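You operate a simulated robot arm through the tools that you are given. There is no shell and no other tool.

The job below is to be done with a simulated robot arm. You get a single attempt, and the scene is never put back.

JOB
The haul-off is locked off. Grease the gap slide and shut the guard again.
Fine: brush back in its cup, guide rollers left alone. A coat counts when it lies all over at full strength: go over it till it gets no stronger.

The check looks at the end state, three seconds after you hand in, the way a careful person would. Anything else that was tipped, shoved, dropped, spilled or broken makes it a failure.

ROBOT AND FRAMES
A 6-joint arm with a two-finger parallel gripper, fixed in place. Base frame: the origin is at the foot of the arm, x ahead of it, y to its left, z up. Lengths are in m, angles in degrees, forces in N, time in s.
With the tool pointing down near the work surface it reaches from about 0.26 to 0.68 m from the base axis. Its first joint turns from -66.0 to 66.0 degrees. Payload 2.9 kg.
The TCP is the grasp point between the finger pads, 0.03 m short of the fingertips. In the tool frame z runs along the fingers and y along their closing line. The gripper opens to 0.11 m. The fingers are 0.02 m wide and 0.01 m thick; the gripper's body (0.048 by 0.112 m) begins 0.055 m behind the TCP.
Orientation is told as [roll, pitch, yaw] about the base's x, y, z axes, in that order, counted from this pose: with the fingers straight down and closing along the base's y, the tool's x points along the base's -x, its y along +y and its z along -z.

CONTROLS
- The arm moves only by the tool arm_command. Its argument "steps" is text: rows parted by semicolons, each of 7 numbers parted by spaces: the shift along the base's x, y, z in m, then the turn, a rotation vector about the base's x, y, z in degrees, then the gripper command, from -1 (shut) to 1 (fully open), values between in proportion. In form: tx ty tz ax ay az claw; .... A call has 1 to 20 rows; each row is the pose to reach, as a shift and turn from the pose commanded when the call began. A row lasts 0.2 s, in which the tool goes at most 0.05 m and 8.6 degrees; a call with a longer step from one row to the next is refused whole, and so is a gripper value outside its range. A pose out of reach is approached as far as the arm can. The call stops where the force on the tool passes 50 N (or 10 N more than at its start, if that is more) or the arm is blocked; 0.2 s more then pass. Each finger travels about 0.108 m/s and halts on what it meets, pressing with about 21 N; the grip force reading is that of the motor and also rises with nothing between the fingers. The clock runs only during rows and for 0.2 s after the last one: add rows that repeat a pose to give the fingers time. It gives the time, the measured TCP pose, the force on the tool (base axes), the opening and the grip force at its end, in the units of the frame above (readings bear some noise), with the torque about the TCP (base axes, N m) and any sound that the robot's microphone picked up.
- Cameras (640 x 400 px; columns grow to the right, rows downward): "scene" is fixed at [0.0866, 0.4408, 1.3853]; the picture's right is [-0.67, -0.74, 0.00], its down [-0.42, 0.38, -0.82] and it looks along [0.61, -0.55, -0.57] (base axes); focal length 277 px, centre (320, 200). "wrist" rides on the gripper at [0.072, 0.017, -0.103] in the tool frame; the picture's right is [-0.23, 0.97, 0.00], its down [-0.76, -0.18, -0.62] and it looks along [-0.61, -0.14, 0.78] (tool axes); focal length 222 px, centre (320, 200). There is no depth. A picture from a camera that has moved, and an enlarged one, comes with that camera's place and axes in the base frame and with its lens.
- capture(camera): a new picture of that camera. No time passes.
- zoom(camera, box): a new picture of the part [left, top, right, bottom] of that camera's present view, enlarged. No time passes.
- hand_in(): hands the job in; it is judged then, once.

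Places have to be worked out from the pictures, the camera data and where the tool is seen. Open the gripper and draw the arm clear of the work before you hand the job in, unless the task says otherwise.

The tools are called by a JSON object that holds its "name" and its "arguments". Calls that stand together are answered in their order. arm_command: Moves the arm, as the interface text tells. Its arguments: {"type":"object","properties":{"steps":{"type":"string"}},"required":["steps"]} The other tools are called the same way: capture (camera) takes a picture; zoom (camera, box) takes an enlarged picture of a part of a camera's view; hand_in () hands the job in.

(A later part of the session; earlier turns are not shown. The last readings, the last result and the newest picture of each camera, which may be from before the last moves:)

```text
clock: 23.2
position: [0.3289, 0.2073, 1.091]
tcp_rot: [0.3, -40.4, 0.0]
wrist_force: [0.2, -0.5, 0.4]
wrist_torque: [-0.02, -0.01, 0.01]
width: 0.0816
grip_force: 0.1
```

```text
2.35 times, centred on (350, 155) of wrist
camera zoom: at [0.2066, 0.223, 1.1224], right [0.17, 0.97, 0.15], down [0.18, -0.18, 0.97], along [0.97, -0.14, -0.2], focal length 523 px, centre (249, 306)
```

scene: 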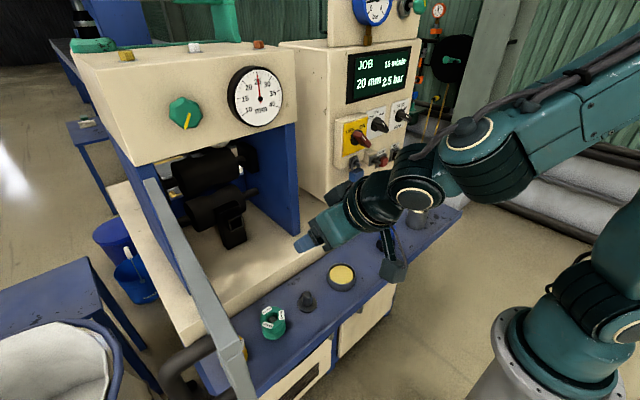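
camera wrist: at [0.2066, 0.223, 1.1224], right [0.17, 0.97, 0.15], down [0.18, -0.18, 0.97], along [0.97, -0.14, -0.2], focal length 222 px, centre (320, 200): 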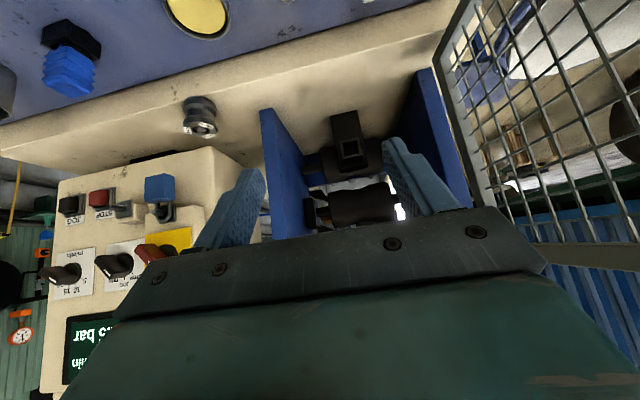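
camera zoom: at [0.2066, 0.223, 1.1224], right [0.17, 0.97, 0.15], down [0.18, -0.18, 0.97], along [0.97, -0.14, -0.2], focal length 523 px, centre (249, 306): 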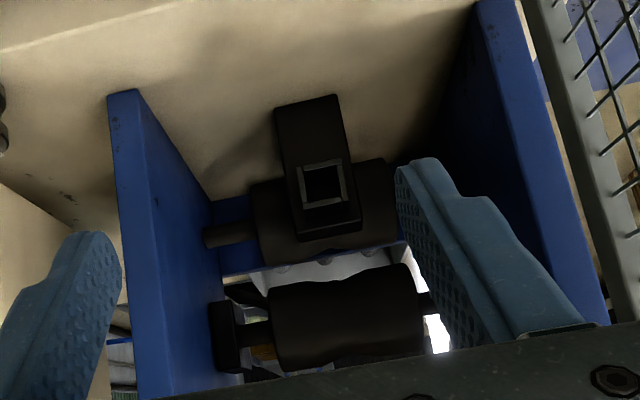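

Inside are two waisted rollers on axles, a block by the upper axle's end on the right wall, and a post with a square framed face in front. I need a closer look to tell which part is the gap slide.

{"name": "zoom", "arguments": {"camera": "scene", "box": [210, 135, 260, 175]}}

{"name": "zoom", "arguments": {"camera": "scene", "box": [210, 195, 260, 250]}}

{"name": "zoom", "arguments": {"camera": "wrist", "box": [290, 100, 390, 180]}}

{"name": "zoom", "arguments": {"camera": "wrist", "box": [290, 170, 440, 240]}}

```text
10.00 times, centred on (235, 155) of scene
camera zoom: at [0.0866, 0.4408, 1.3853], right [-0.67, -0.74, 0.0], down [-0.42, 0.38, -0.82], along [0.61, -0.55, -0.57], focal length 2770 px, centre (1170, 650)
```

zoom: 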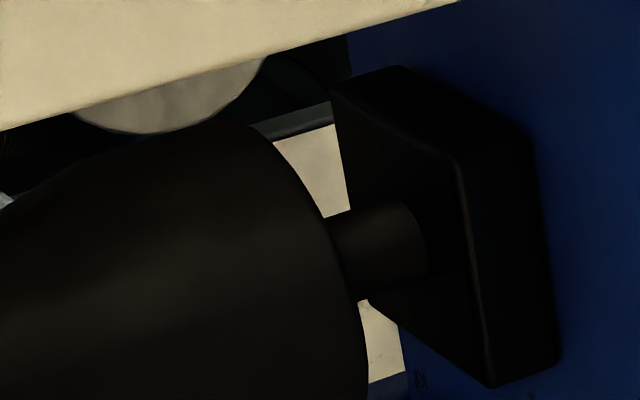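

```text
7.27 times, centred on (235, 222) of scene
camera zoom: at [0.0866, 0.4408, 1.3853], right [-0.67, -0.74, 0.0], down [-0.42, 0.38, -0.82], along [0.61, -0.55, -0.57], focal length 2015 px, centre (938, 36)
```

zoom: 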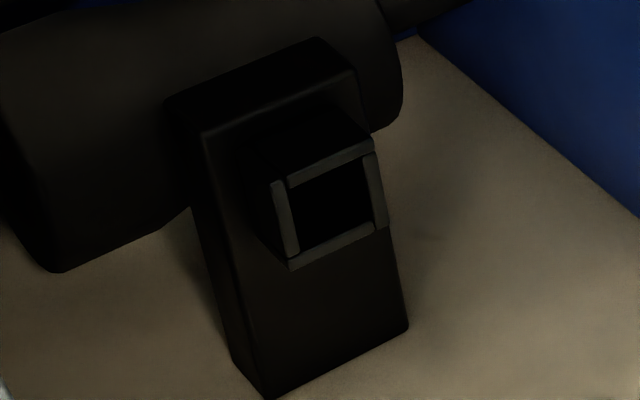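

```text
5.00 times, centred on (340, 140) of wrist
camera zoom: at [0.2066, 0.223, 1.1224], right [0.17, 0.97, 0.15], down [0.18, -0.18, 0.97], along [0.97, -0.14, -0.2], focal length 1111 px, centre (220, 500)
```

zoom: 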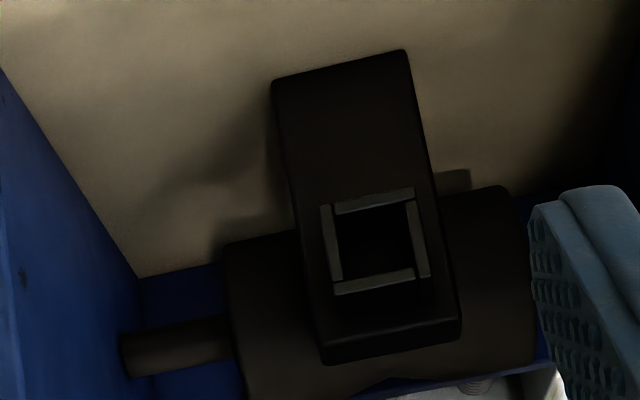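

```text
4.27 times, centred on (365, 205) of wrist
camera zoom: at [0.2066, 0.223, 1.1224], right [0.17, 0.97, 0.15], down [0.18, -0.18, 0.97], along [0.97, -0.14, -0.2], focal length 948 px, centre (128, 179)
```

zoom: 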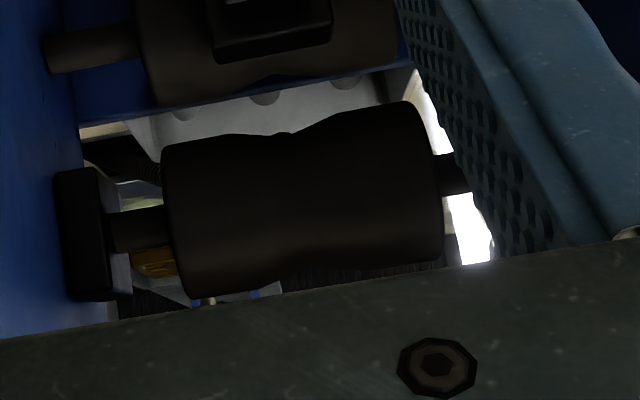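

The post carries a boss whose square, framed front face sits near (0.625, 0.238, 0.945), about 38 mm across, facing me: that looks like the slide face to be greased. Next I fetch the brush; I move over to it with the tool vertical, well above it, to align precisely.

{"name": "arm_command", "arguments": {"steps": "0.0 -0.03 0.01 0 6 0 1; 0.005 -0.07 0.02 0 12 0 1; 0.01 -0.11 0.03 0 18 0 1; 0.015 -0.155 0.03 0 24 0 1; 0.02 -0.2 0.03 0 30 0 1; 0.025 -0.245 0.03 0 35 0 1; 0.03 -0.29 0.03 0 40 0 1; 0.035 -0.335 0.03 0 40 0 1; 0.045 -0.38 0.03 0 40 0 1; 0.055 -0.42 0.03 0 40 0 1; 0.066 -0.457 0.03 0 40 0 1; 0.066 -0.457 0.03 0 40 0 1"}}

{"name": "capture", "arguments": {"camera": "wrist"}}

{"name": "capture", "arguments": {"camera": "scene"}}

```text
clock: 25.8
position: [0.3945, -0.2478, 1.1179]
tcp_rot: [0.2, -0.3, -0.1]
wrist_force: [0.0, -0.7, 0.5]
wrist_torque: [-0.02, -0.03, -0.01]
width: 0.1098
grip_force: 0.1
```

```text
taken
camera wrist: at [0.3202, -0.2315, 1.221], right [0.23, 0.97, 0.0], down [0.76, -0.18, 0.62], along [0.61, -0.14, -0.78], focal length 222 px, centre (320, 200)
```

wrist: 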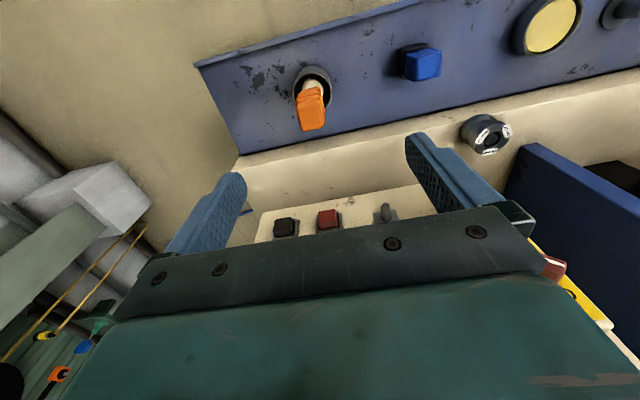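

```text
taken
```

scene: 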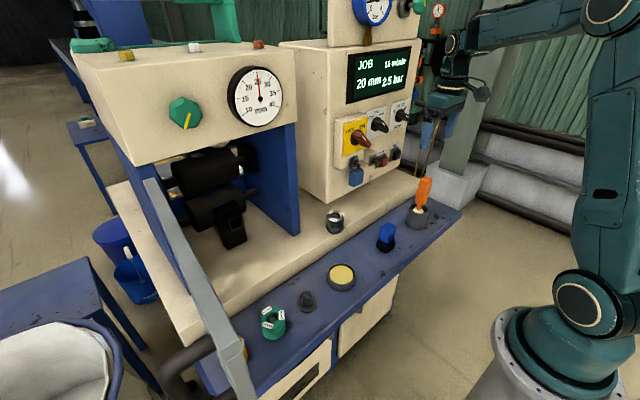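

The brush stands almost under the open fingers. I enlarge it to get its exact axis and handle shape.

{"name": "zoom", "arguments": {"camera": "wrist", "box": [260, 50, 380, 150]}}

{"name": "zoom", "arguments": {"camera": "scene", "box": [390, 165, 450, 240]}}

```text
4.00 times, centred on (320, 100) of wrist
camera zoom: at [0.3202, -0.2315, 1.221], right [0.23, 0.97, 0.0], down [0.76, -0.18, 0.62], along [0.61, -0.14, -0.78], focal length 888 px, centre (320, 600)
```

zoom: 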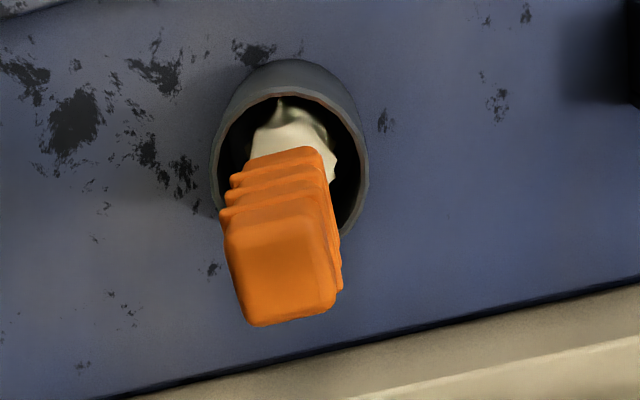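

```text
5.33 times, centred on (420, 202) of scene
camera zoom: at [0.0867, 0.4408, 1.3853], right [-0.67, -0.74, 0.0], down [-0.42, 0.38, -0.82], along [0.61, -0.55, -0.57], focal length 1477 px, centre (-213, 187)
```

zoom: 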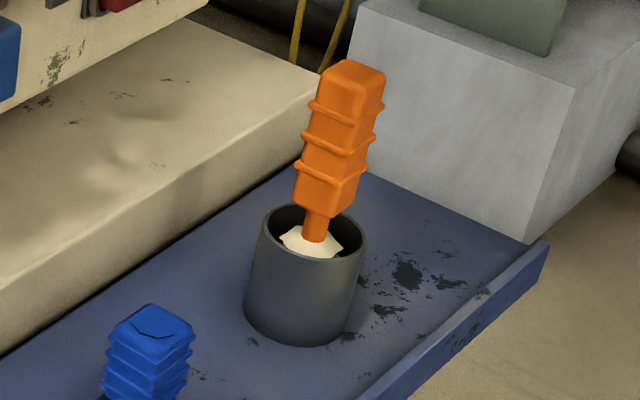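

The brush handle's top is at about (0.398, -0.259, 0.972), nearly vertical, its flats square with the base axes. I align over it and come down to just above the handle top with the fingers part open, then check.

{"name": "arm_command", "arguments": {"steps": "0.0035 -0.011 -0.03 0 0 0 0.27; 0.0035 -0.011 -0.07 0 0 0 0.27; 0.0035 -0.011 -0.1 0 0 0 0.27"}}

{"name": "zoom", "arguments": {"camera": "wrist", "box": [220, 40, 420, 240]}}

{"name": "zoom", "arguments": {"camera": "scene", "box": [380, 110, 480, 240]}}

```text
clock: 26.6
position: [0.3968, -0.2602, 1.0193]
tcp_rot: [0.2, -0.1, 0.1]
wrist_force: [0.4, -0.9, -0.2]
wrist_torque: [0.01, 0.01, 0.01]
width: 0.0698
grip_force: 0.1
```

```text
2.00 times, centred on (320, 140) of wrist
camera zoom: at [0.3239, -0.2438, 1.1223], right [0.23, 0.97, 0.0], down [0.76, -0.18, 0.63], along [0.61, -0.14, -0.78], focal length 444 px, centre (320, 320)
```

zoom: 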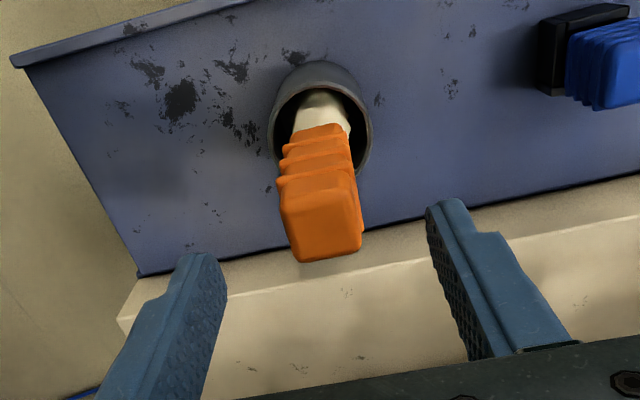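

```text
3.08 times, centred on (430, 175) of scene
camera zoom: at [0.0866, 0.4408, 1.3853], right [-0.67, -0.74, 0.0], down [-0.42, 0.38, -0.82], along [0.61, -0.55, -0.57], focal length 852 px, centre (-18, 277)
```

zoom: 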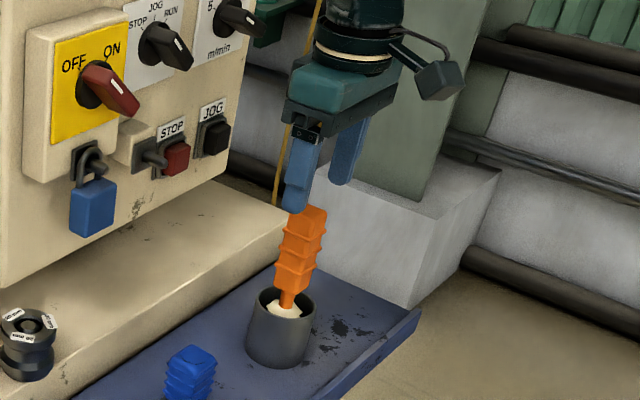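

The handle's top face sits right on the tool axis. I descend to z≈0.93 and grip.

{"name": "arm_command", "arguments": {"steps": "0.001 0.001 -0.03 0 0 0 0.27; 0.001 0.001 -0.06 0 0 0 0.27; 0.001 0.001 -0.089 0 0 0 0.27; 0.001 0.001 -0.089 0 0 0 -0.2; 0.001 0.001 -0.089 0 0 0 -0.6; 0.001 0.001 -0.089 0 0 0 -1; 0.001 0.001 -0.089 0 0 0 -1"}}

{"name": "capture", "arguments": {"camera": "wrist"}}

{"name": "zoom", "arguments": {"camera": "scene", "box": [380, 110, 480, 240]}}

```text
clock: 28.2
position: [0.4001, -0.2577, 0.9313]
tcp_rot: [0.2, -0.2, -0.1]
wrist_force: [0.9, -0.2, 0.8]
wrist_torque: [0.02, 0.0, 0.04]
width: 0.0287
grip_force: 21.1
```

```text
taken
camera wrist: at [0.326, -0.2405, 1.0348], right [0.23, 0.97, 0.0], down [0.76, -0.18, 0.62], along [0.61, -0.14, -0.78], focal length 222 px, centre (320, 200)
```

wrist: 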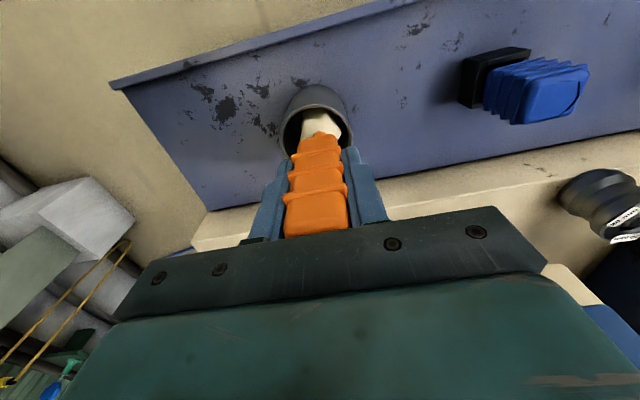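

```text
3.08 times, centred on (430, 175) of scene
camera zoom: at [0.0866, 0.4408, 1.3853], right [-0.67, -0.74, 0.0], down [-0.42, 0.38, -0.82], along [0.61, -0.55, -0.57], focal length 852 px, centre (-18, 277)
```

zoom: 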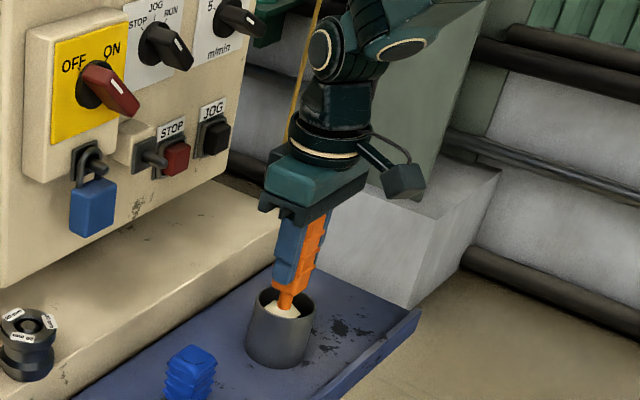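

The brush is gripped (29 mm wide handle) at TCP (0.400, -0.258, 0.931). I lift it straight up out of the cup.

{"name": "arm_command", "arguments": {"steps": "0 0 0.02 0 0 0 -1; 0 0 0.05 0 0 0 -1; 0 0 0.09 0 0 0 -1; 0 0 0.13 0 0 0 -1; 0 0 0.16 0 0 0 -1"}}

{"name": "capture", "arguments": {"camera": "wrist"}}

{"name": "zoom", "arguments": {"camera": "scene", "box": [380, 90, 480, 240]}}

```text
clock: 29.4
position: [0.3986, -0.2577, 1.0921]
tcp_rot: [0.2, -0.2, -0.1]
wrist_force: [-0.7, -0.5, -0.5]
wrist_torque: [-0.03, -0.04, 0.03]
width: 0.0287
grip_force: 21.0
```

```text
taken
camera wrist: at [0.3257, -0.2402, 1.1949], right [0.23, 0.97, 0.0], down [0.76, -0.18, 0.62], along [0.61, -0.14, -0.78], focal length 222 px, centre (320, 200)
```

wrist: 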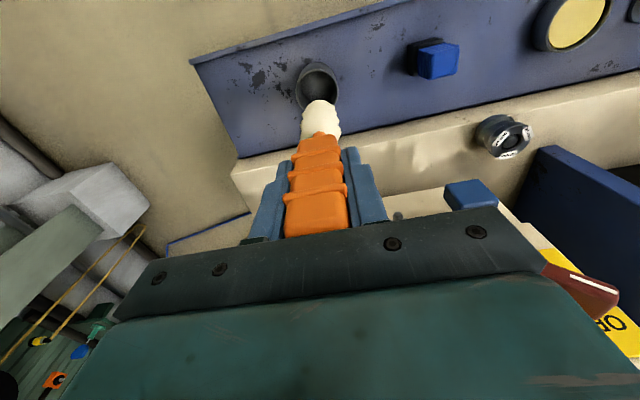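

```text
2.67 times, centred on (430, 165) of scene
camera zoom: at [0.0866, 0.4408, 1.3853], right [-0.67, -0.74, 0.0], down [-0.42, 0.38, -0.82], along [0.61, -0.55, -0.57], focal length 739 px, centre (27, 293)
```

zoom: 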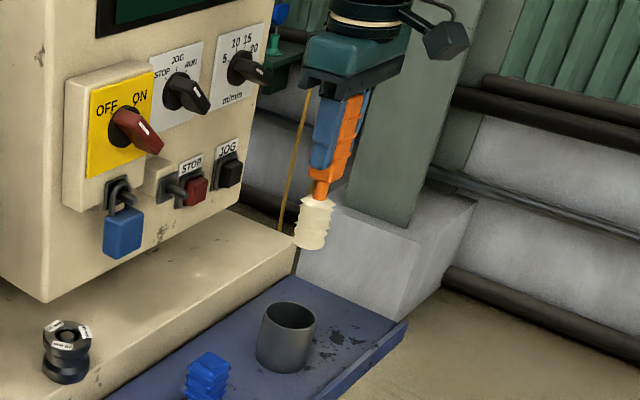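

The brush is out; its bristles end about 0.128 m below the TCP. I carry it along the tray to above the grease tin at about (0.398, 0.088).

{"name": "arm_command", "arguments": {"steps": "0 0.045 0 0 0 0 -1; 0 0.09 0 0 0 0 -1; 0 0.135 0 0 0 0 -1; 0 0.18 0 0 0 0 -1; 0 0.225 0 0 0 0 -1; 0 0.27 0 0 0 0 -1; 0 0.31 0 0 0 0 -1; 0 0.346 0 0 0 0 -1; 0 0.346 0 0 0 0 -1"}}

{"name": "capture", "arguments": {"camera": "wrist"}}

{"name": "zoom", "arguments": {"camera": "scene", "box": [270, 160, 410, 310]}}

```text
clock: 31.4
position: [0.4007, 0.0887, 1.0928]
tcp_rot: [0.2, -0.2, -0.1]
wrist_force: [-0.7, -0.4, -1.3]
wrist_torque: [0.0, -0.02, 0.01]
width: 0.0287
grip_force: 21.5
```

```text
taken
camera wrist: at [0.3276, 0.1047, 1.1957], right [0.23, 0.97, 0.0], down [0.76, -0.18, 0.62], along [0.61, -0.14, -0.78], focal length 222 px, centre (320, 200)
```

wrist: 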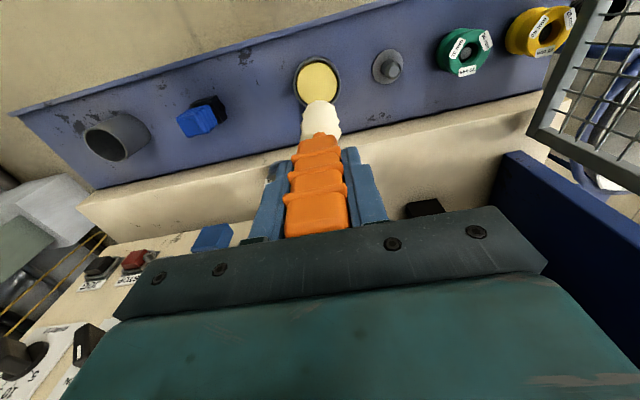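

```text
2.67 times, centred on (340, 235) of scene
camera zoom: at [0.0866, 0.4408, 1.3853], right [-0.67, -0.74, 0.0], down [-0.42, 0.38, -0.82], along [0.61, -0.55, -0.57], focal length 739 px, centre (267, 107)
```

zoom: 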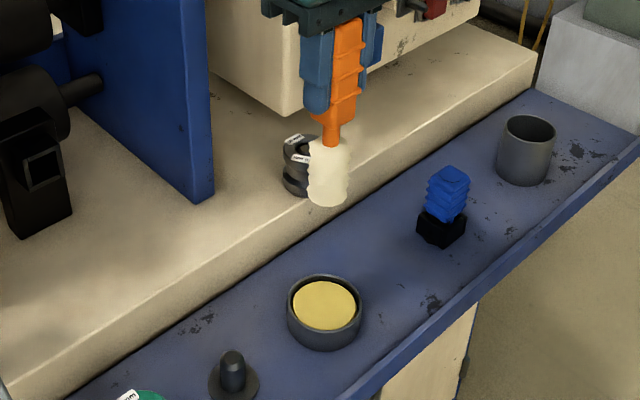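

The tin's centre refines to about (0.399, 0.084), grease surface near z 0.825. I centre over it and go down until the bristle tip is just above the grease.

{"name": "arm_command", "arguments": {"steps": "-0.002 -0.004 -0.04 0 0 0 -1; -0.002 -0.004 -0.08 0 0 0 -1; -0.002 -0.004 -0.11 0 0 0 -1; -0.002 -0.004 -0.12 0 0 0 -1"}}

{"name": "zoom", "arguments": {"camera": "wrist", "box": [240, 40, 400, 160]}}

{"name": "zoom", "arguments": {"camera": "scene", "box": [290, 200, 390, 310]}}

```text
clock: 32.4
position: [0.3981, 0.0849, 0.9723]
tcp_rot: [0.1, -0.2, -0.1]
wrist_force: [0.8, 0.9, -0.3]
wrist_torque: [0.03, 0.0, -0.01]
width: 0.0289
grip_force: 21.1
```

```text
3.33 times, centred on (320, 100) of wrist
camera zoom: at [0.3244, 0.1014, 1.0744], right [0.23, 0.97, 0.0], down [0.76, -0.18, 0.62], along [0.61, -0.14, -0.78], focal length 740 px, centre (320, 533)
```

zoom: 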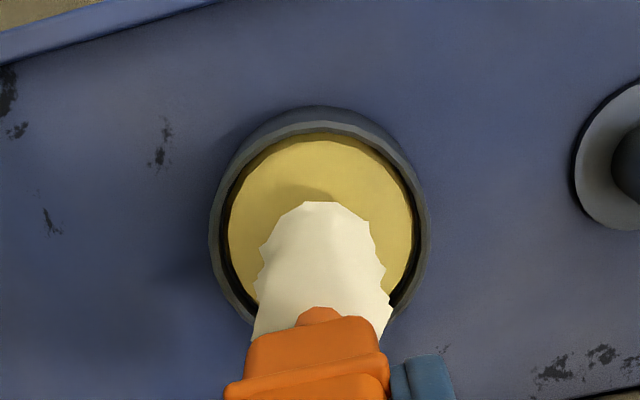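

```text
3.64 times, centred on (340, 255) of scene
camera zoom: at [0.0866, 0.4408, 1.3853], right [-0.67, -0.74, 0.0], down [-0.42, 0.38, -0.82], along [0.61, -0.55, -0.57], focal length 1007 px, centre (247, 0)
```

zoom: 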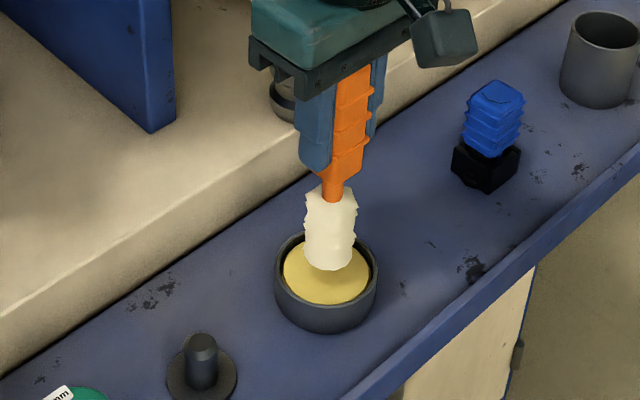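

The tip hovers about 2 cm above the grease, centred. I lower in small steps into it, then dwell.

{"name": "arm_command", "arguments": {"steps": "0 0 -0.008 0 0 0 -1; 0 0 -0.014 0 0 0 -1; 0 0 -0.02 0 0 0 -1; 0 0 -0.024 0 0 0 -1; 0 0 -0.024 0 0 0 -1"}}

{"name": "zoom", "arguments": {"camera": "scene", "box": [290, 200, 390, 310]}}

{"name": "zoom", "arguments": {"camera": "wrist", "box": [240, 40, 400, 160]}}

```text
clock: 33.6
position: [0.3991, 0.0833, 0.9481]
tcp_rot: [0.4, -0.5, -0.1]
wrist_force: [1.0, 0.1, 20.5]
wrist_torque: [-0.04, -0.21, -0.04]
width: 0.029
grip_force: 20.9
```

```text
3.64 times, centred on (340, 255) of scene
camera zoom: at [0.0864, 0.4408, 1.3853], right [-0.67, -0.74, 0.0], down [-0.42, 0.38, -0.82], along [0.61, -0.55, -0.57], focal length 1007 px, centre (247, 0)
```

zoom: 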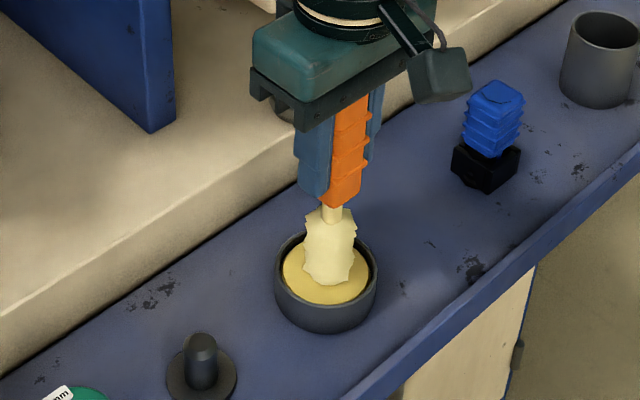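

```text
3.33 times, centred on (320, 100) of wrist
camera zoom: at [0.3249, 0.0997, 1.0498], right [0.23, 0.97, 0.01], down [0.76, -0.18, 0.63], along [0.61, -0.14, -0.78], focal length 740 px, centre (320, 533)
```

zoom: 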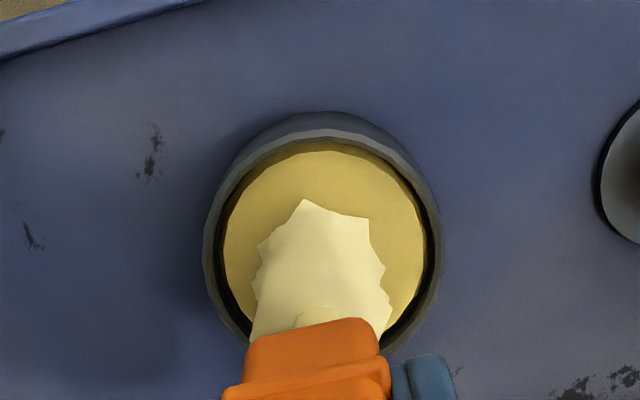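

The tip met the grease (about 20 N) and the bristles have taken a yellow tint. I lift off and look at how loaded the brush is and whether it slid in the grip.

{"name": "arm_command", "arguments": {"steps": "0 0 0.02 0 0 0 -1; 0 0 0.05 0 0 0 -1; 0 0 0.09 0 0 0 -1; 0 0 0.12 0 0 0 -1"}}

{"name": "zoom", "arguments": {"camera": "scene", "box": [290, 150, 390, 310]}}

{"name": "zoom", "arguments": {"camera": "wrist", "box": [240, 40, 400, 240]}}

```text
clock: 34.6
position: [0.3946, 0.0821, 1.0664]
tcp_rot: [0.2, -0.2, -0.2]
wrist_force: [-0.2, -0.8, -1.4]
wrist_torque: [0.02, 0.03, 0.01]
width: 0.0286
grip_force: 21.1
```

```text
2.50 times, centred on (340, 230) of scene
camera zoom: at [0.0866, 0.4408, 1.3853], right [-0.67, -0.74, 0.0], down [-0.42, 0.38, -0.82], along [0.61, -0.55, -0.57], focal length 692 px, centre (270, 125)
```

zoom: 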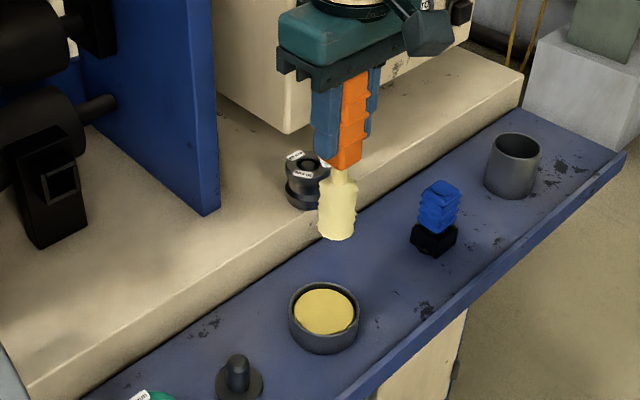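

```text
2.00 times, centred on (320, 140) of wrist
camera zoom: at [0.3211, 0.0992, 1.1695], right [0.23, 0.97, 0.0], down [0.76, -0.18, 0.62], along [0.61, -0.14, -0.78], focal length 444 px, centre (320, 320)
```

zoom: 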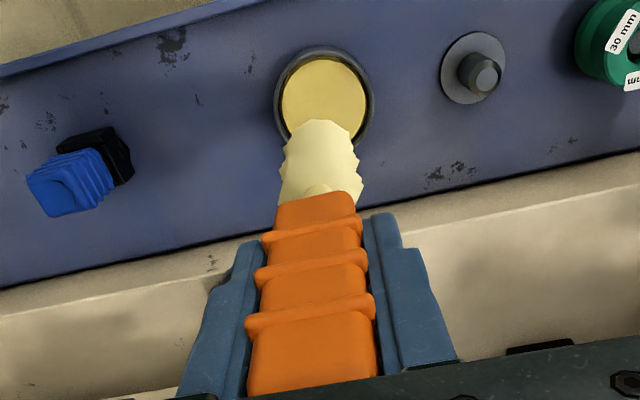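

The bristles are loaded pale yellow and the brush still sits well in the grip. I now swing the brush forward (tool tilted 75° from vertical) in front of the open casing, well clear of it, to line up on the slide face.

{"name": "arm_command", "arguments": {"steps": "0.0 0.02 0 0 -7.5 0 -1; 0.0 0.04 0 0 -15 0 -1; 0.0 0.06 0 0 -22.5 0 -1; 0.0 0.08 0 0 -30 0 -1; 0.0 0.1 0 0 -37.5 0 -1; 0.01 0.115 0 0 -45 0 -1; 0.02 0.13 -0.01 0 -52.5 0 -1; 0.03 0.145 -0.02 0 -60 0 -1; 0.04 0.156 -0.03 0 -67.5 0 -1; 0.045 0.156 -0.036 0 -75 0 -1; 0.045 0.156 -0.036 0 -75 0 -1"}}

{"name": "capture", "arguments": {"camera": "wrist"}}

{"name": "capture", "arguments": {"camera": "scene"}}

```text
clock: 37.0
position: [0.4408, 0.2396, 1.0297]
tcp_rot: [0.5, -75.3, -0.2]
wrist_force: [-0.7, -0.1, -1.1]
wrist_torque: [0.06, -0.01, 0.0]
width: 0.0286
grip_force: 21.1
```

```text
taken
camera wrist: at [0.3221, 0.2557, 0.9858], right [0.05, 0.97, 0.22], down [-0.41, -0.18, 0.89], along [0.91, -0.14, 0.39], focal length 222 px, centre (320, 200)
```

wrist: 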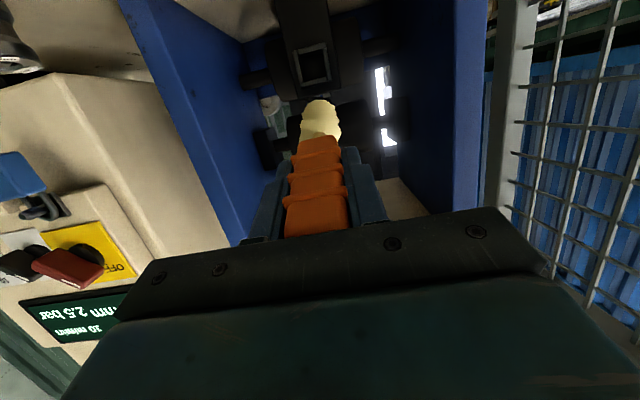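

```text
taken
```

scene: 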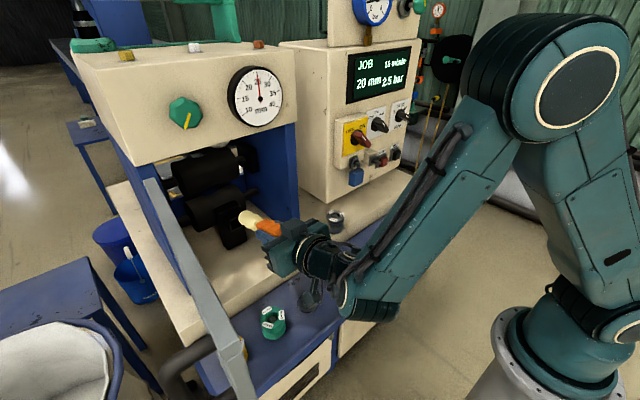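

The pose was reached. I enlarge the wrist view around the brush tip and the framed face.

{"name": "zoom", "arguments": {"camera": "wrist", "box": [240, 0, 420, 160]}}

{"name": "zoom", "arguments": {"camera": "wrist", "box": [270, 20, 360, 110]}}

{"name": "zoom", "arguments": {"camera": "scene", "box": [180, 150, 300, 260]}}

```text
2.50 times, centred on (330, 80) of wrist
camera zoom: at [0.3221, 0.2557, 0.9858], right [0.05, 0.97, 0.22], down [-0.41, -0.18, 0.89], along [0.91, -0.14, 0.39], focal length 555 px, centre (295, 500)
```

zoom: 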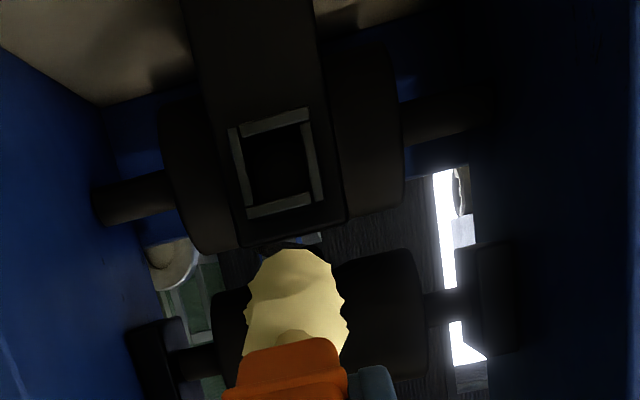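

```text
4.44 times, centred on (315, 65) of wrist
camera zoom: at [0.3221, 0.2557, 0.9858], right [0.05, 0.97, 0.22], down [-0.41, -0.18, 0.89], along [0.91, -0.14, 0.39], focal length 987 px, centre (342, 800)
```

zoom: 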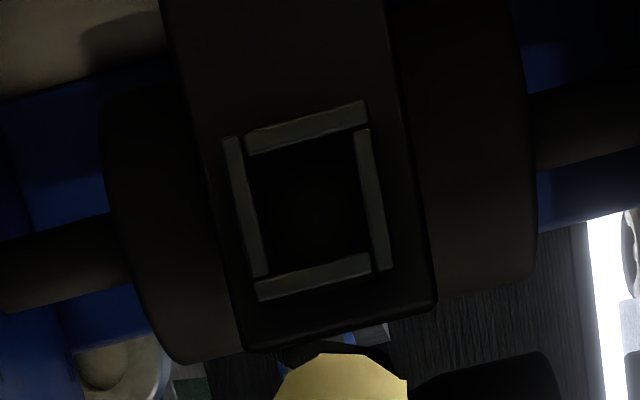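

```text
3.64 times, centred on (240, 205) of scene
camera zoom: at [0.0866, 0.4408, 1.3853], right [-0.67, -0.74, 0.0], down [-0.42, 0.38, -0.82], along [0.61, -0.55, -0.57], focal length 1007 px, centre (611, 182)
```

zoom: 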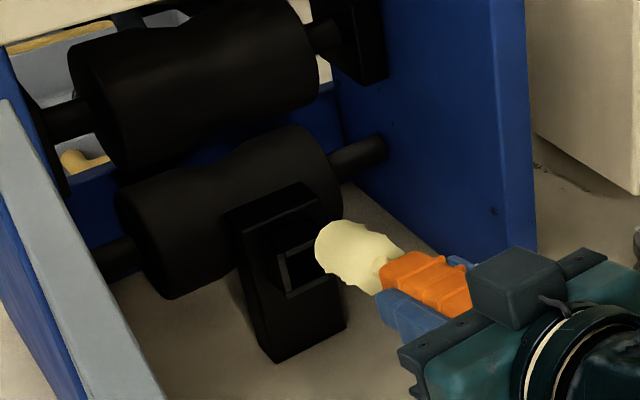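

The frame spans y 0.2205–0.2585 and z 0.927–0.966 at x≈0.621, its centre at (0.621, 0.2395, 0.946). I bring the brush tip level with it, still about 2.5 cm short.

{"name": "arm_command", "arguments": {"steps": "0 0 -0.025 0 0 0 -1; 0.015 0 -0.051 0 0 0 -1; 0.03 0 -0.051 0 0 0 -1; 0.03 0 -0.051 0 0 0 -1"}}

{"name": "zoom", "arguments": {"camera": "wrist", "box": [260, 40, 380, 160]}}

{"name": "zoom", "arguments": {"camera": "scene", "box": [190, 180, 290, 260]}}

```text
clock: 38.0
position: [0.4711, 0.2396, 0.9796]
tcp_rot: [0.4, -75.2, -0.3]
wrist_force: [-0.3, -0.6, -1.1]
wrist_torque: [0.01, 0.0, 0.01]
width: 0.0289
grip_force: 20.7
```

```text
3.33 times, centred on (320, 100) of wrist
camera zoom: at [0.352, 0.256, 0.935], right [0.05, 0.97, 0.22], down [-0.41, -0.18, 0.9], along [0.91, -0.14, 0.39], focal length 740 px, centre (320, 533)
```

zoom: 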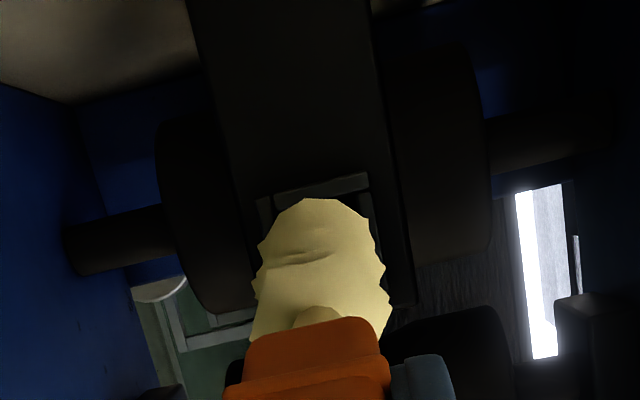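

```text
5.00 times, centred on (240, 220) of scene
camera zoom: at [0.0867, 0.4408, 1.3853], right [-0.67, -0.74, 0.0], down [-0.42, 0.38, -0.82], along [0.61, -0.55, -0.57], focal length 1385 px, centre (720, 100)
```

zoom: 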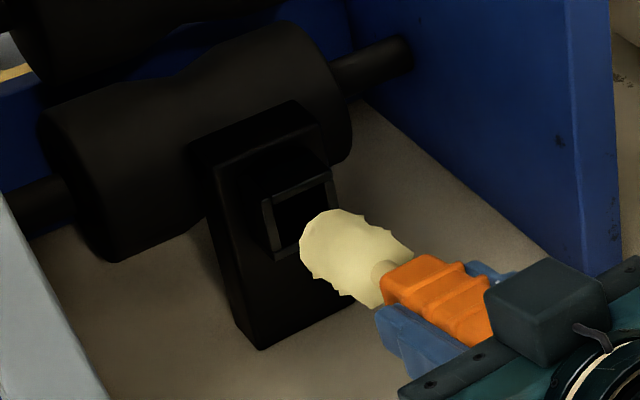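

The tip is lined up with the frame. I advance slowly until I feel contact.

{"name": "arm_command", "arguments": {"steps": "0.006 0 0 0 0 0 -1; 0.012 0 0 0 0 0 -1; 0.017 0 0 0 0 0 -1"}}

```text
clock: 38.8
position: [0.4887, 0.2406, 0.9787]
tcp_rot: [0.4, -75.1, -0.3]
wrist_force: [1.0, -0.6, -0.9]
wrist_torque: [0.01, 0.01, 0.01]
width: 0.0285
grip_force: 21.5
```

No contact yet; I creep on in 3 mm steps.

{"name": "arm_command", "arguments": {"steps": "0.003 0 0 0 0 0 -1; 0.006 0 0 0 0 0 -1; 0.008 0 0 0 0 0 -1"}}

{"name": "zoom", "arguments": {"camera": "scene", "box": [200, 185, 280, 250]}}

```text
clock: 39.6
position: [0.4976, 0.2377, 0.9792]
tcp_rot: [0.3, -75.2, -0.2]
wrist_force: [0.1, -0.1, -0.9]
wrist_torque: [0.02, -0.01, -0.02]
width: 0.0288
grip_force: 21.6
```

```text
6.15 times, centred on (240, 218) of scene
camera zoom: at [0.0866, 0.4408, 1.3853], right [-0.67, -0.74, 0.0], down [-0.42, 0.38, -0.82], along [0.61, -0.55, -0.57], focal length 1705 px, centre (812, 92)
```

zoom: 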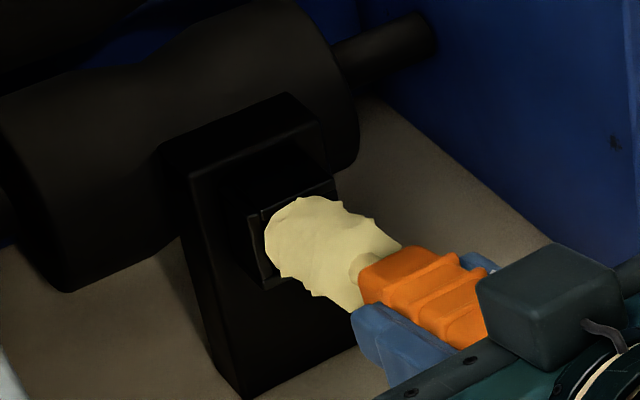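

The tip is right at the frame but no force yet. I keep creeping 2 mm at a time.

{"name": "arm_command", "arguments": {"steps": "0.002 0.001 0 0 0 0 -1; 0.004 0.001 0 0 0 0 -1; 0.005 0.001 0 0 0 0 -1"}}

{"name": "zoom", "arguments": {"camera": "scene", "box": [200, 185, 280, 250]}}

{"name": "zoom", "arguments": {"camera": "wrist", "box": [260, 40, 380, 160]}}

```text
clock: 40.4
position: [0.502, 0.2411, 0.9801]
tcp_rot: [0.5, -75.2, -0.4]
wrist_force: [-0.3, -0.1, -1.8]
wrist_torque: [0.02, 0.02, 0.02]
width: 0.0289
grip_force: 20.9
```

```text
6.15 times, centred on (240, 218) of scene
camera zoom: at [0.0866, 0.4408, 1.3853], right [-0.67, -0.74, 0.0], down [-0.42, 0.38, -0.82], along [0.61, -0.55, -0.57], focal length 1705 px, centre (812, 92)
```

zoom: 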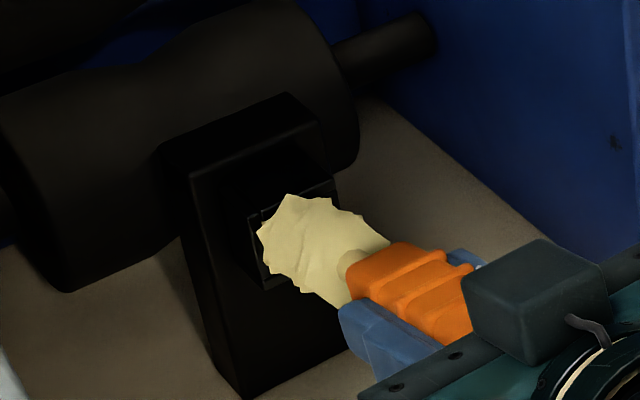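

```text
3.33 times, centred on (320, 100) of wrist
camera zoom: at [0.3829, 0.2574, 0.9355], right [0.05, 0.97, 0.22], down [-0.41, -0.18, 0.9], along [0.91, -0.14, 0.39], focal length 740 px, centre (320, 533)
```

zoom: 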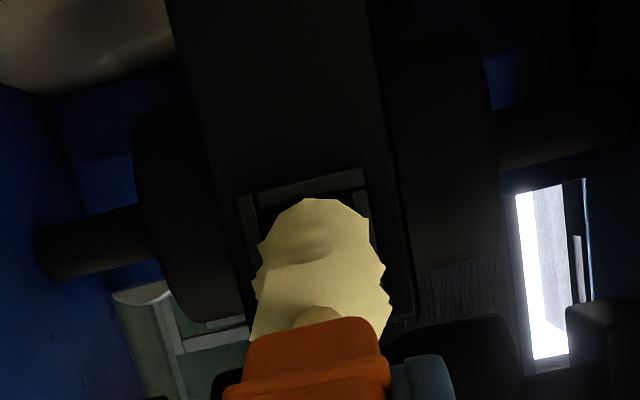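

The bristle head seems to begin to change shape, but still hardly any force. I creep on a few mm more.

{"name": "arm_command", "arguments": {"steps": "0.002 -0.001 0 0 0 0 -1; 0.004 -0.001 0 0 0 0 -1; 0.005 -0.001 0 0 0 0 -1"}}

{"name": "zoom", "arguments": {"camera": "scene", "box": [200, 185, 280, 250]}}

{"name": "zoom", "arguments": {"camera": "wrist", "box": [260, 40, 380, 160]}}

```text
clock: 41.2
position: [0.508, 0.2397, 0.9795]
tcp_rot: [0.3, -74.9, -0.1]
wrist_force: [-3.3, 0.6, -6.0]
wrist_torque: [-0.01, 0.73, 0.02]
width: 0.0287
grip_force: 21.2
```

```text
6.15 times, centred on (240, 218) of scene
camera zoom: at [0.0866, 0.4409, 1.3853], right [-0.67, -0.74, 0.0], down [-0.42, 0.38, -0.82], along [0.61, -0.55, -0.57], focal length 1705 px, centre (812, 92)
```

zoom: 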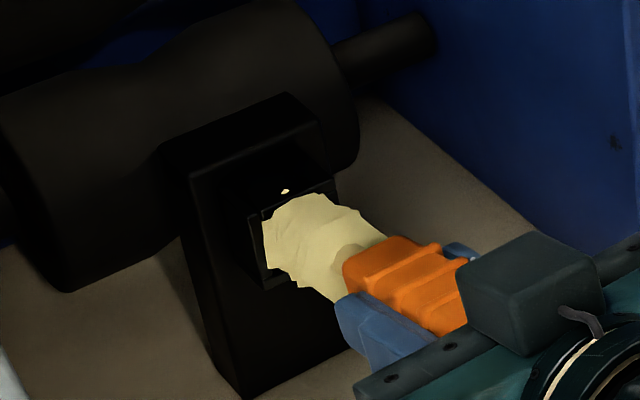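

```text
3.33 times, centred on (320, 100) of wrist
camera zoom: at [0.3878, 0.2562, 0.935], right [0.06, 0.97, 0.22], down [-0.4, -0.18, 0.9], along [0.91, -0.14, 0.38], focal length 740 px, centre (320, 533)
```

zoom: 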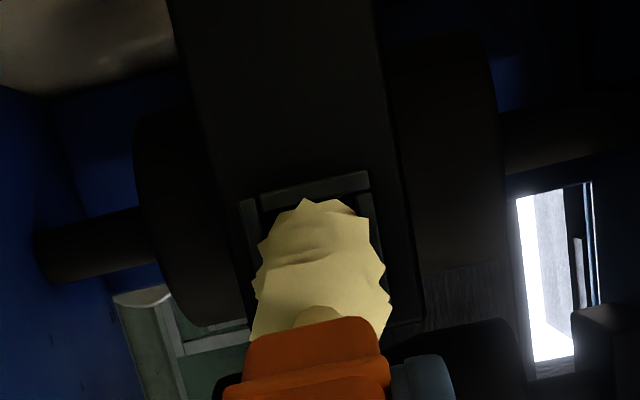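

Light contact now (−3 N in x, −6 N in z), and a small yellow spot shows near the top bar. I back off and look at what has been deposited and where.

{"name": "arm_command", "arguments": {"steps": "-0.01 0 0 0 0 0 -1; -0.03 0 0 0 0 0 -1; -0.05 0 0.01 0 0 0 -1; -0.06 0 0.04 0 0 0 -1"}}

{"name": "zoom", "arguments": {"camera": "wrist", "box": [270, 20, 360, 110]}}

{"name": "zoom", "arguments": {"camera": "scene", "box": [200, 185, 280, 250]}}

```text
clock: 42.2
position: [0.4499, 0.2388, 1.0181]
tcp_rot: [0.4, -75.2, -0.1]
wrist_force: [0.7, -0.3, -0.8]
wrist_torque: [0.0, 0.03, -0.02]
width: 0.0285
grip_force: 21.0
```

```text
4.44 times, centred on (315, 65) of wrist
camera zoom: at [0.3301, 0.2558, 0.9749], right [0.05, 0.97, 0.22], down [-0.41, -0.18, 0.9], along [0.91, -0.14, 0.39], focal length 987 px, centre (342, 800)
```

zoom: 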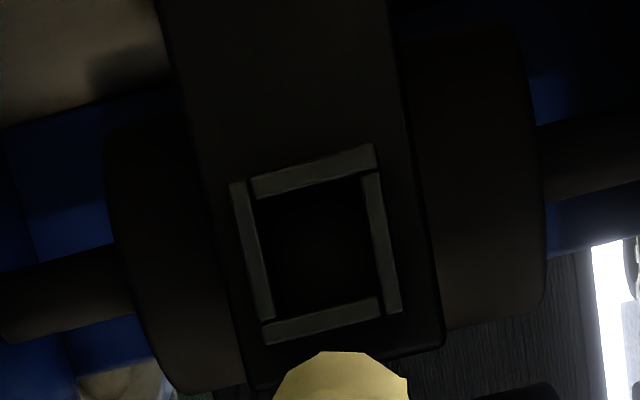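

```text
6.15 times, centred on (240, 218) of scene
camera zoom: at [0.0867, 0.4408, 1.3853], right [-0.67, -0.74, 0.0], down [-0.42, 0.38, -0.82], along [0.61, -0.55, -0.57], focal length 1705 px, centre (812, 92)
```

zoom: 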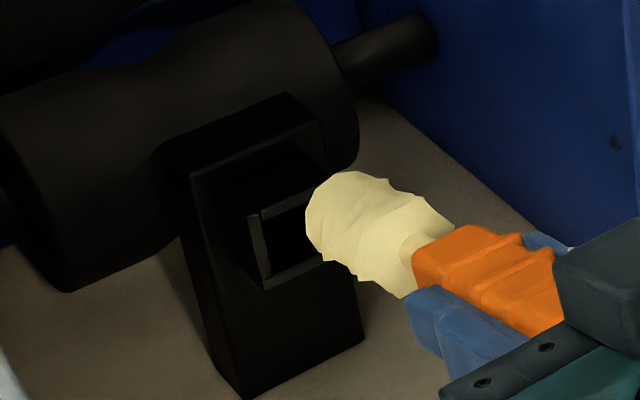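

Nothing has been left on the framed part, and the frame might be the rim of a hollow square socket rather than a face. Before going on I look again at everything inside to be sure which part is the gap slide.

{"name": "zoom", "arguments": {"camera": "wrist", "box": [120, 0, 500, 220]}}

{"name": "zoom", "arguments": {"camera": "wrist", "box": [230, 80, 330, 220]}}

{"name": "zoom", "arguments": {"camera": "wrist", "box": [330, 60, 480, 220]}}

{"name": "zoom", "arguments": {"camera": "scene", "box": [155, 130, 265, 200]}}

```text
1.68 times, centred on (310, 110) of wrist
camera zoom: at [0.3301, 0.2558, 0.9749], right [0.05, 0.97, 0.22], down [-0.41, -0.18, 0.9], along [0.91, -0.14, 0.39], focal length 374 px, centre (337, 352)
```

zoom: 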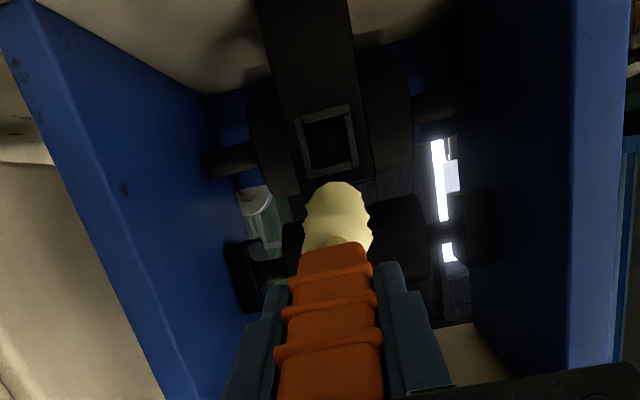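

```text
2.86 times, centred on (280, 150) of wrist
camera zoom: at [0.3301, 0.2558, 0.9749], right [0.05, 0.97, 0.22], down [-0.41, -0.18, 0.9], along [0.91, -0.14, 0.39], focal length 635 px, centre (434, 343)
```

zoom: 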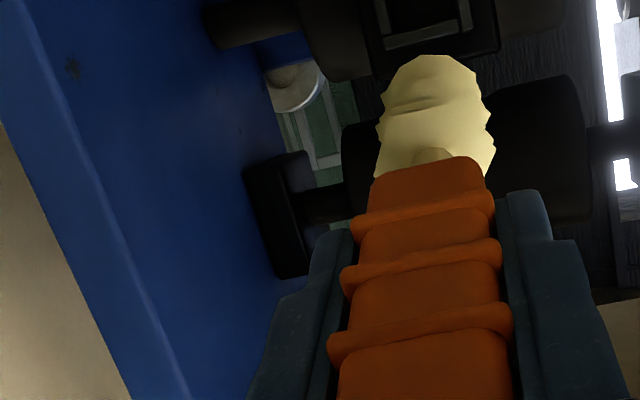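

```text
2.50 times, centred on (405, 140) of wrist
camera zoom: at [0.3301, 0.2558, 0.9749], right [0.05, 0.97, 0.22], down [-0.41, -0.18, 0.9], along [0.91, -0.14, 0.39], focal length 555 px, centre (108, 350)
```

zoom: 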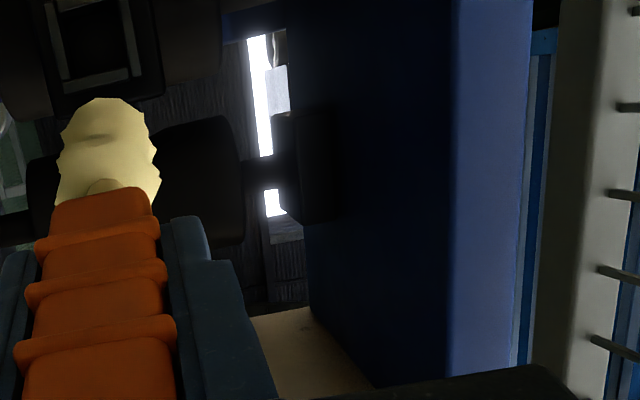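

```text
5.71 times, centred on (210, 165) of scene
camera zoom: at [0.0867, 0.4408, 1.3853], right [-0.67, -0.74, 0.0], down [-0.42, 0.38, -0.82], along [0.61, -0.55, -0.57], focal length 1583 px, centre (949, 400)
```

zoom: 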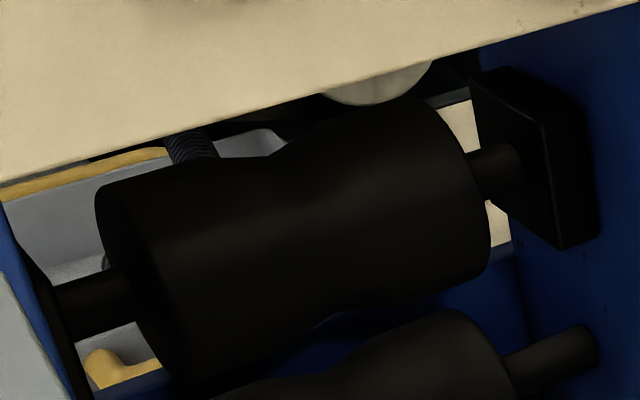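

I want to know whether the frame surrounds a flat face or a hollow. I look at it as closely as the cameras allow, from both directions.

{"name": "arm_command", "arguments": {"steps": "0 -0.03 0.02 0 0 0 -1; 0 -0.06 0.04 0 0 0 -1; -0.01 -0.09 0.05 0 0 0 -1"}}

{"name": "zoom", "arguments": {"camera": "scene", "box": [222, 205, 252, 240]}}

{"name": "zoom", "arguments": {"camera": "wrist", "box": [300, 0, 480, 130]}}

{"name": "capture", "arguments": {"camera": "wrist"}}

```text
clock: 43.0
position: [0.4396, 0.1486, 1.0733]
tcp_rot: [0.4, -75.1, -0.3]
wrist_force: [-0.2, -0.2, -0.2]
wrist_torque: [-0.01, -0.03, 0.0]
width: 0.0287
grip_force: 21.1
```

```text
11.43 times, centred on (237, 222) of scene
camera zoom: at [0.0866, 0.4408, 1.3853], right [-0.67, -0.74, 0.0], down [-0.42, 0.38, -0.82], along [0.61, -0.55, -0.57], focal length 3166 px, centre (1269, -57)
```

zoom: 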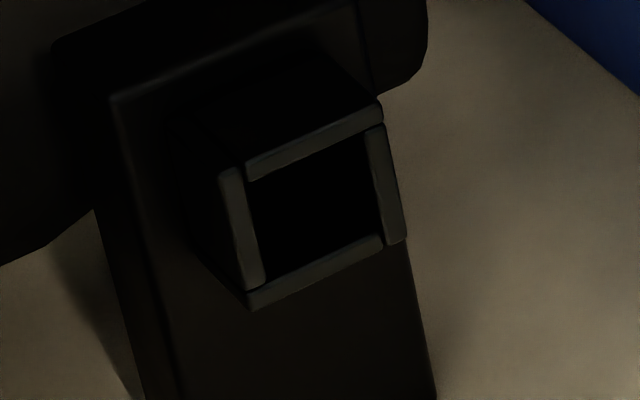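

```text
3.08 times, centred on (390, 65) of wrist
camera zoom: at [0.3196, 0.1646, 1.0288], right [0.05, 0.97, 0.22], down [-0.41, -0.18, 0.9], along [0.91, -0.14, 0.39], focal length 684 px, centre (105, 615)
```

zoom: 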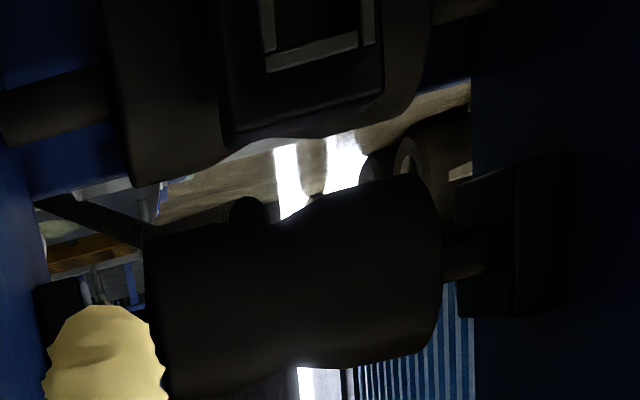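

```text
taken
camera wrist: at [0.3196, 0.1646, 1.0288], right [0.05, 0.97, 0.22], down [-0.41, -0.18, 0.9], along [0.91, -0.14, 0.39], focal length 222 px, centre (320, 200)
```

wrist: 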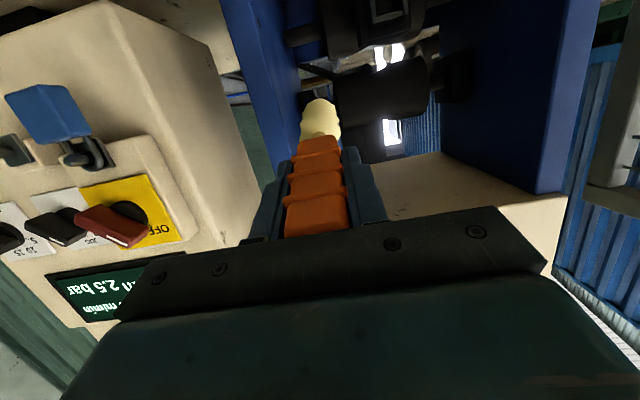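

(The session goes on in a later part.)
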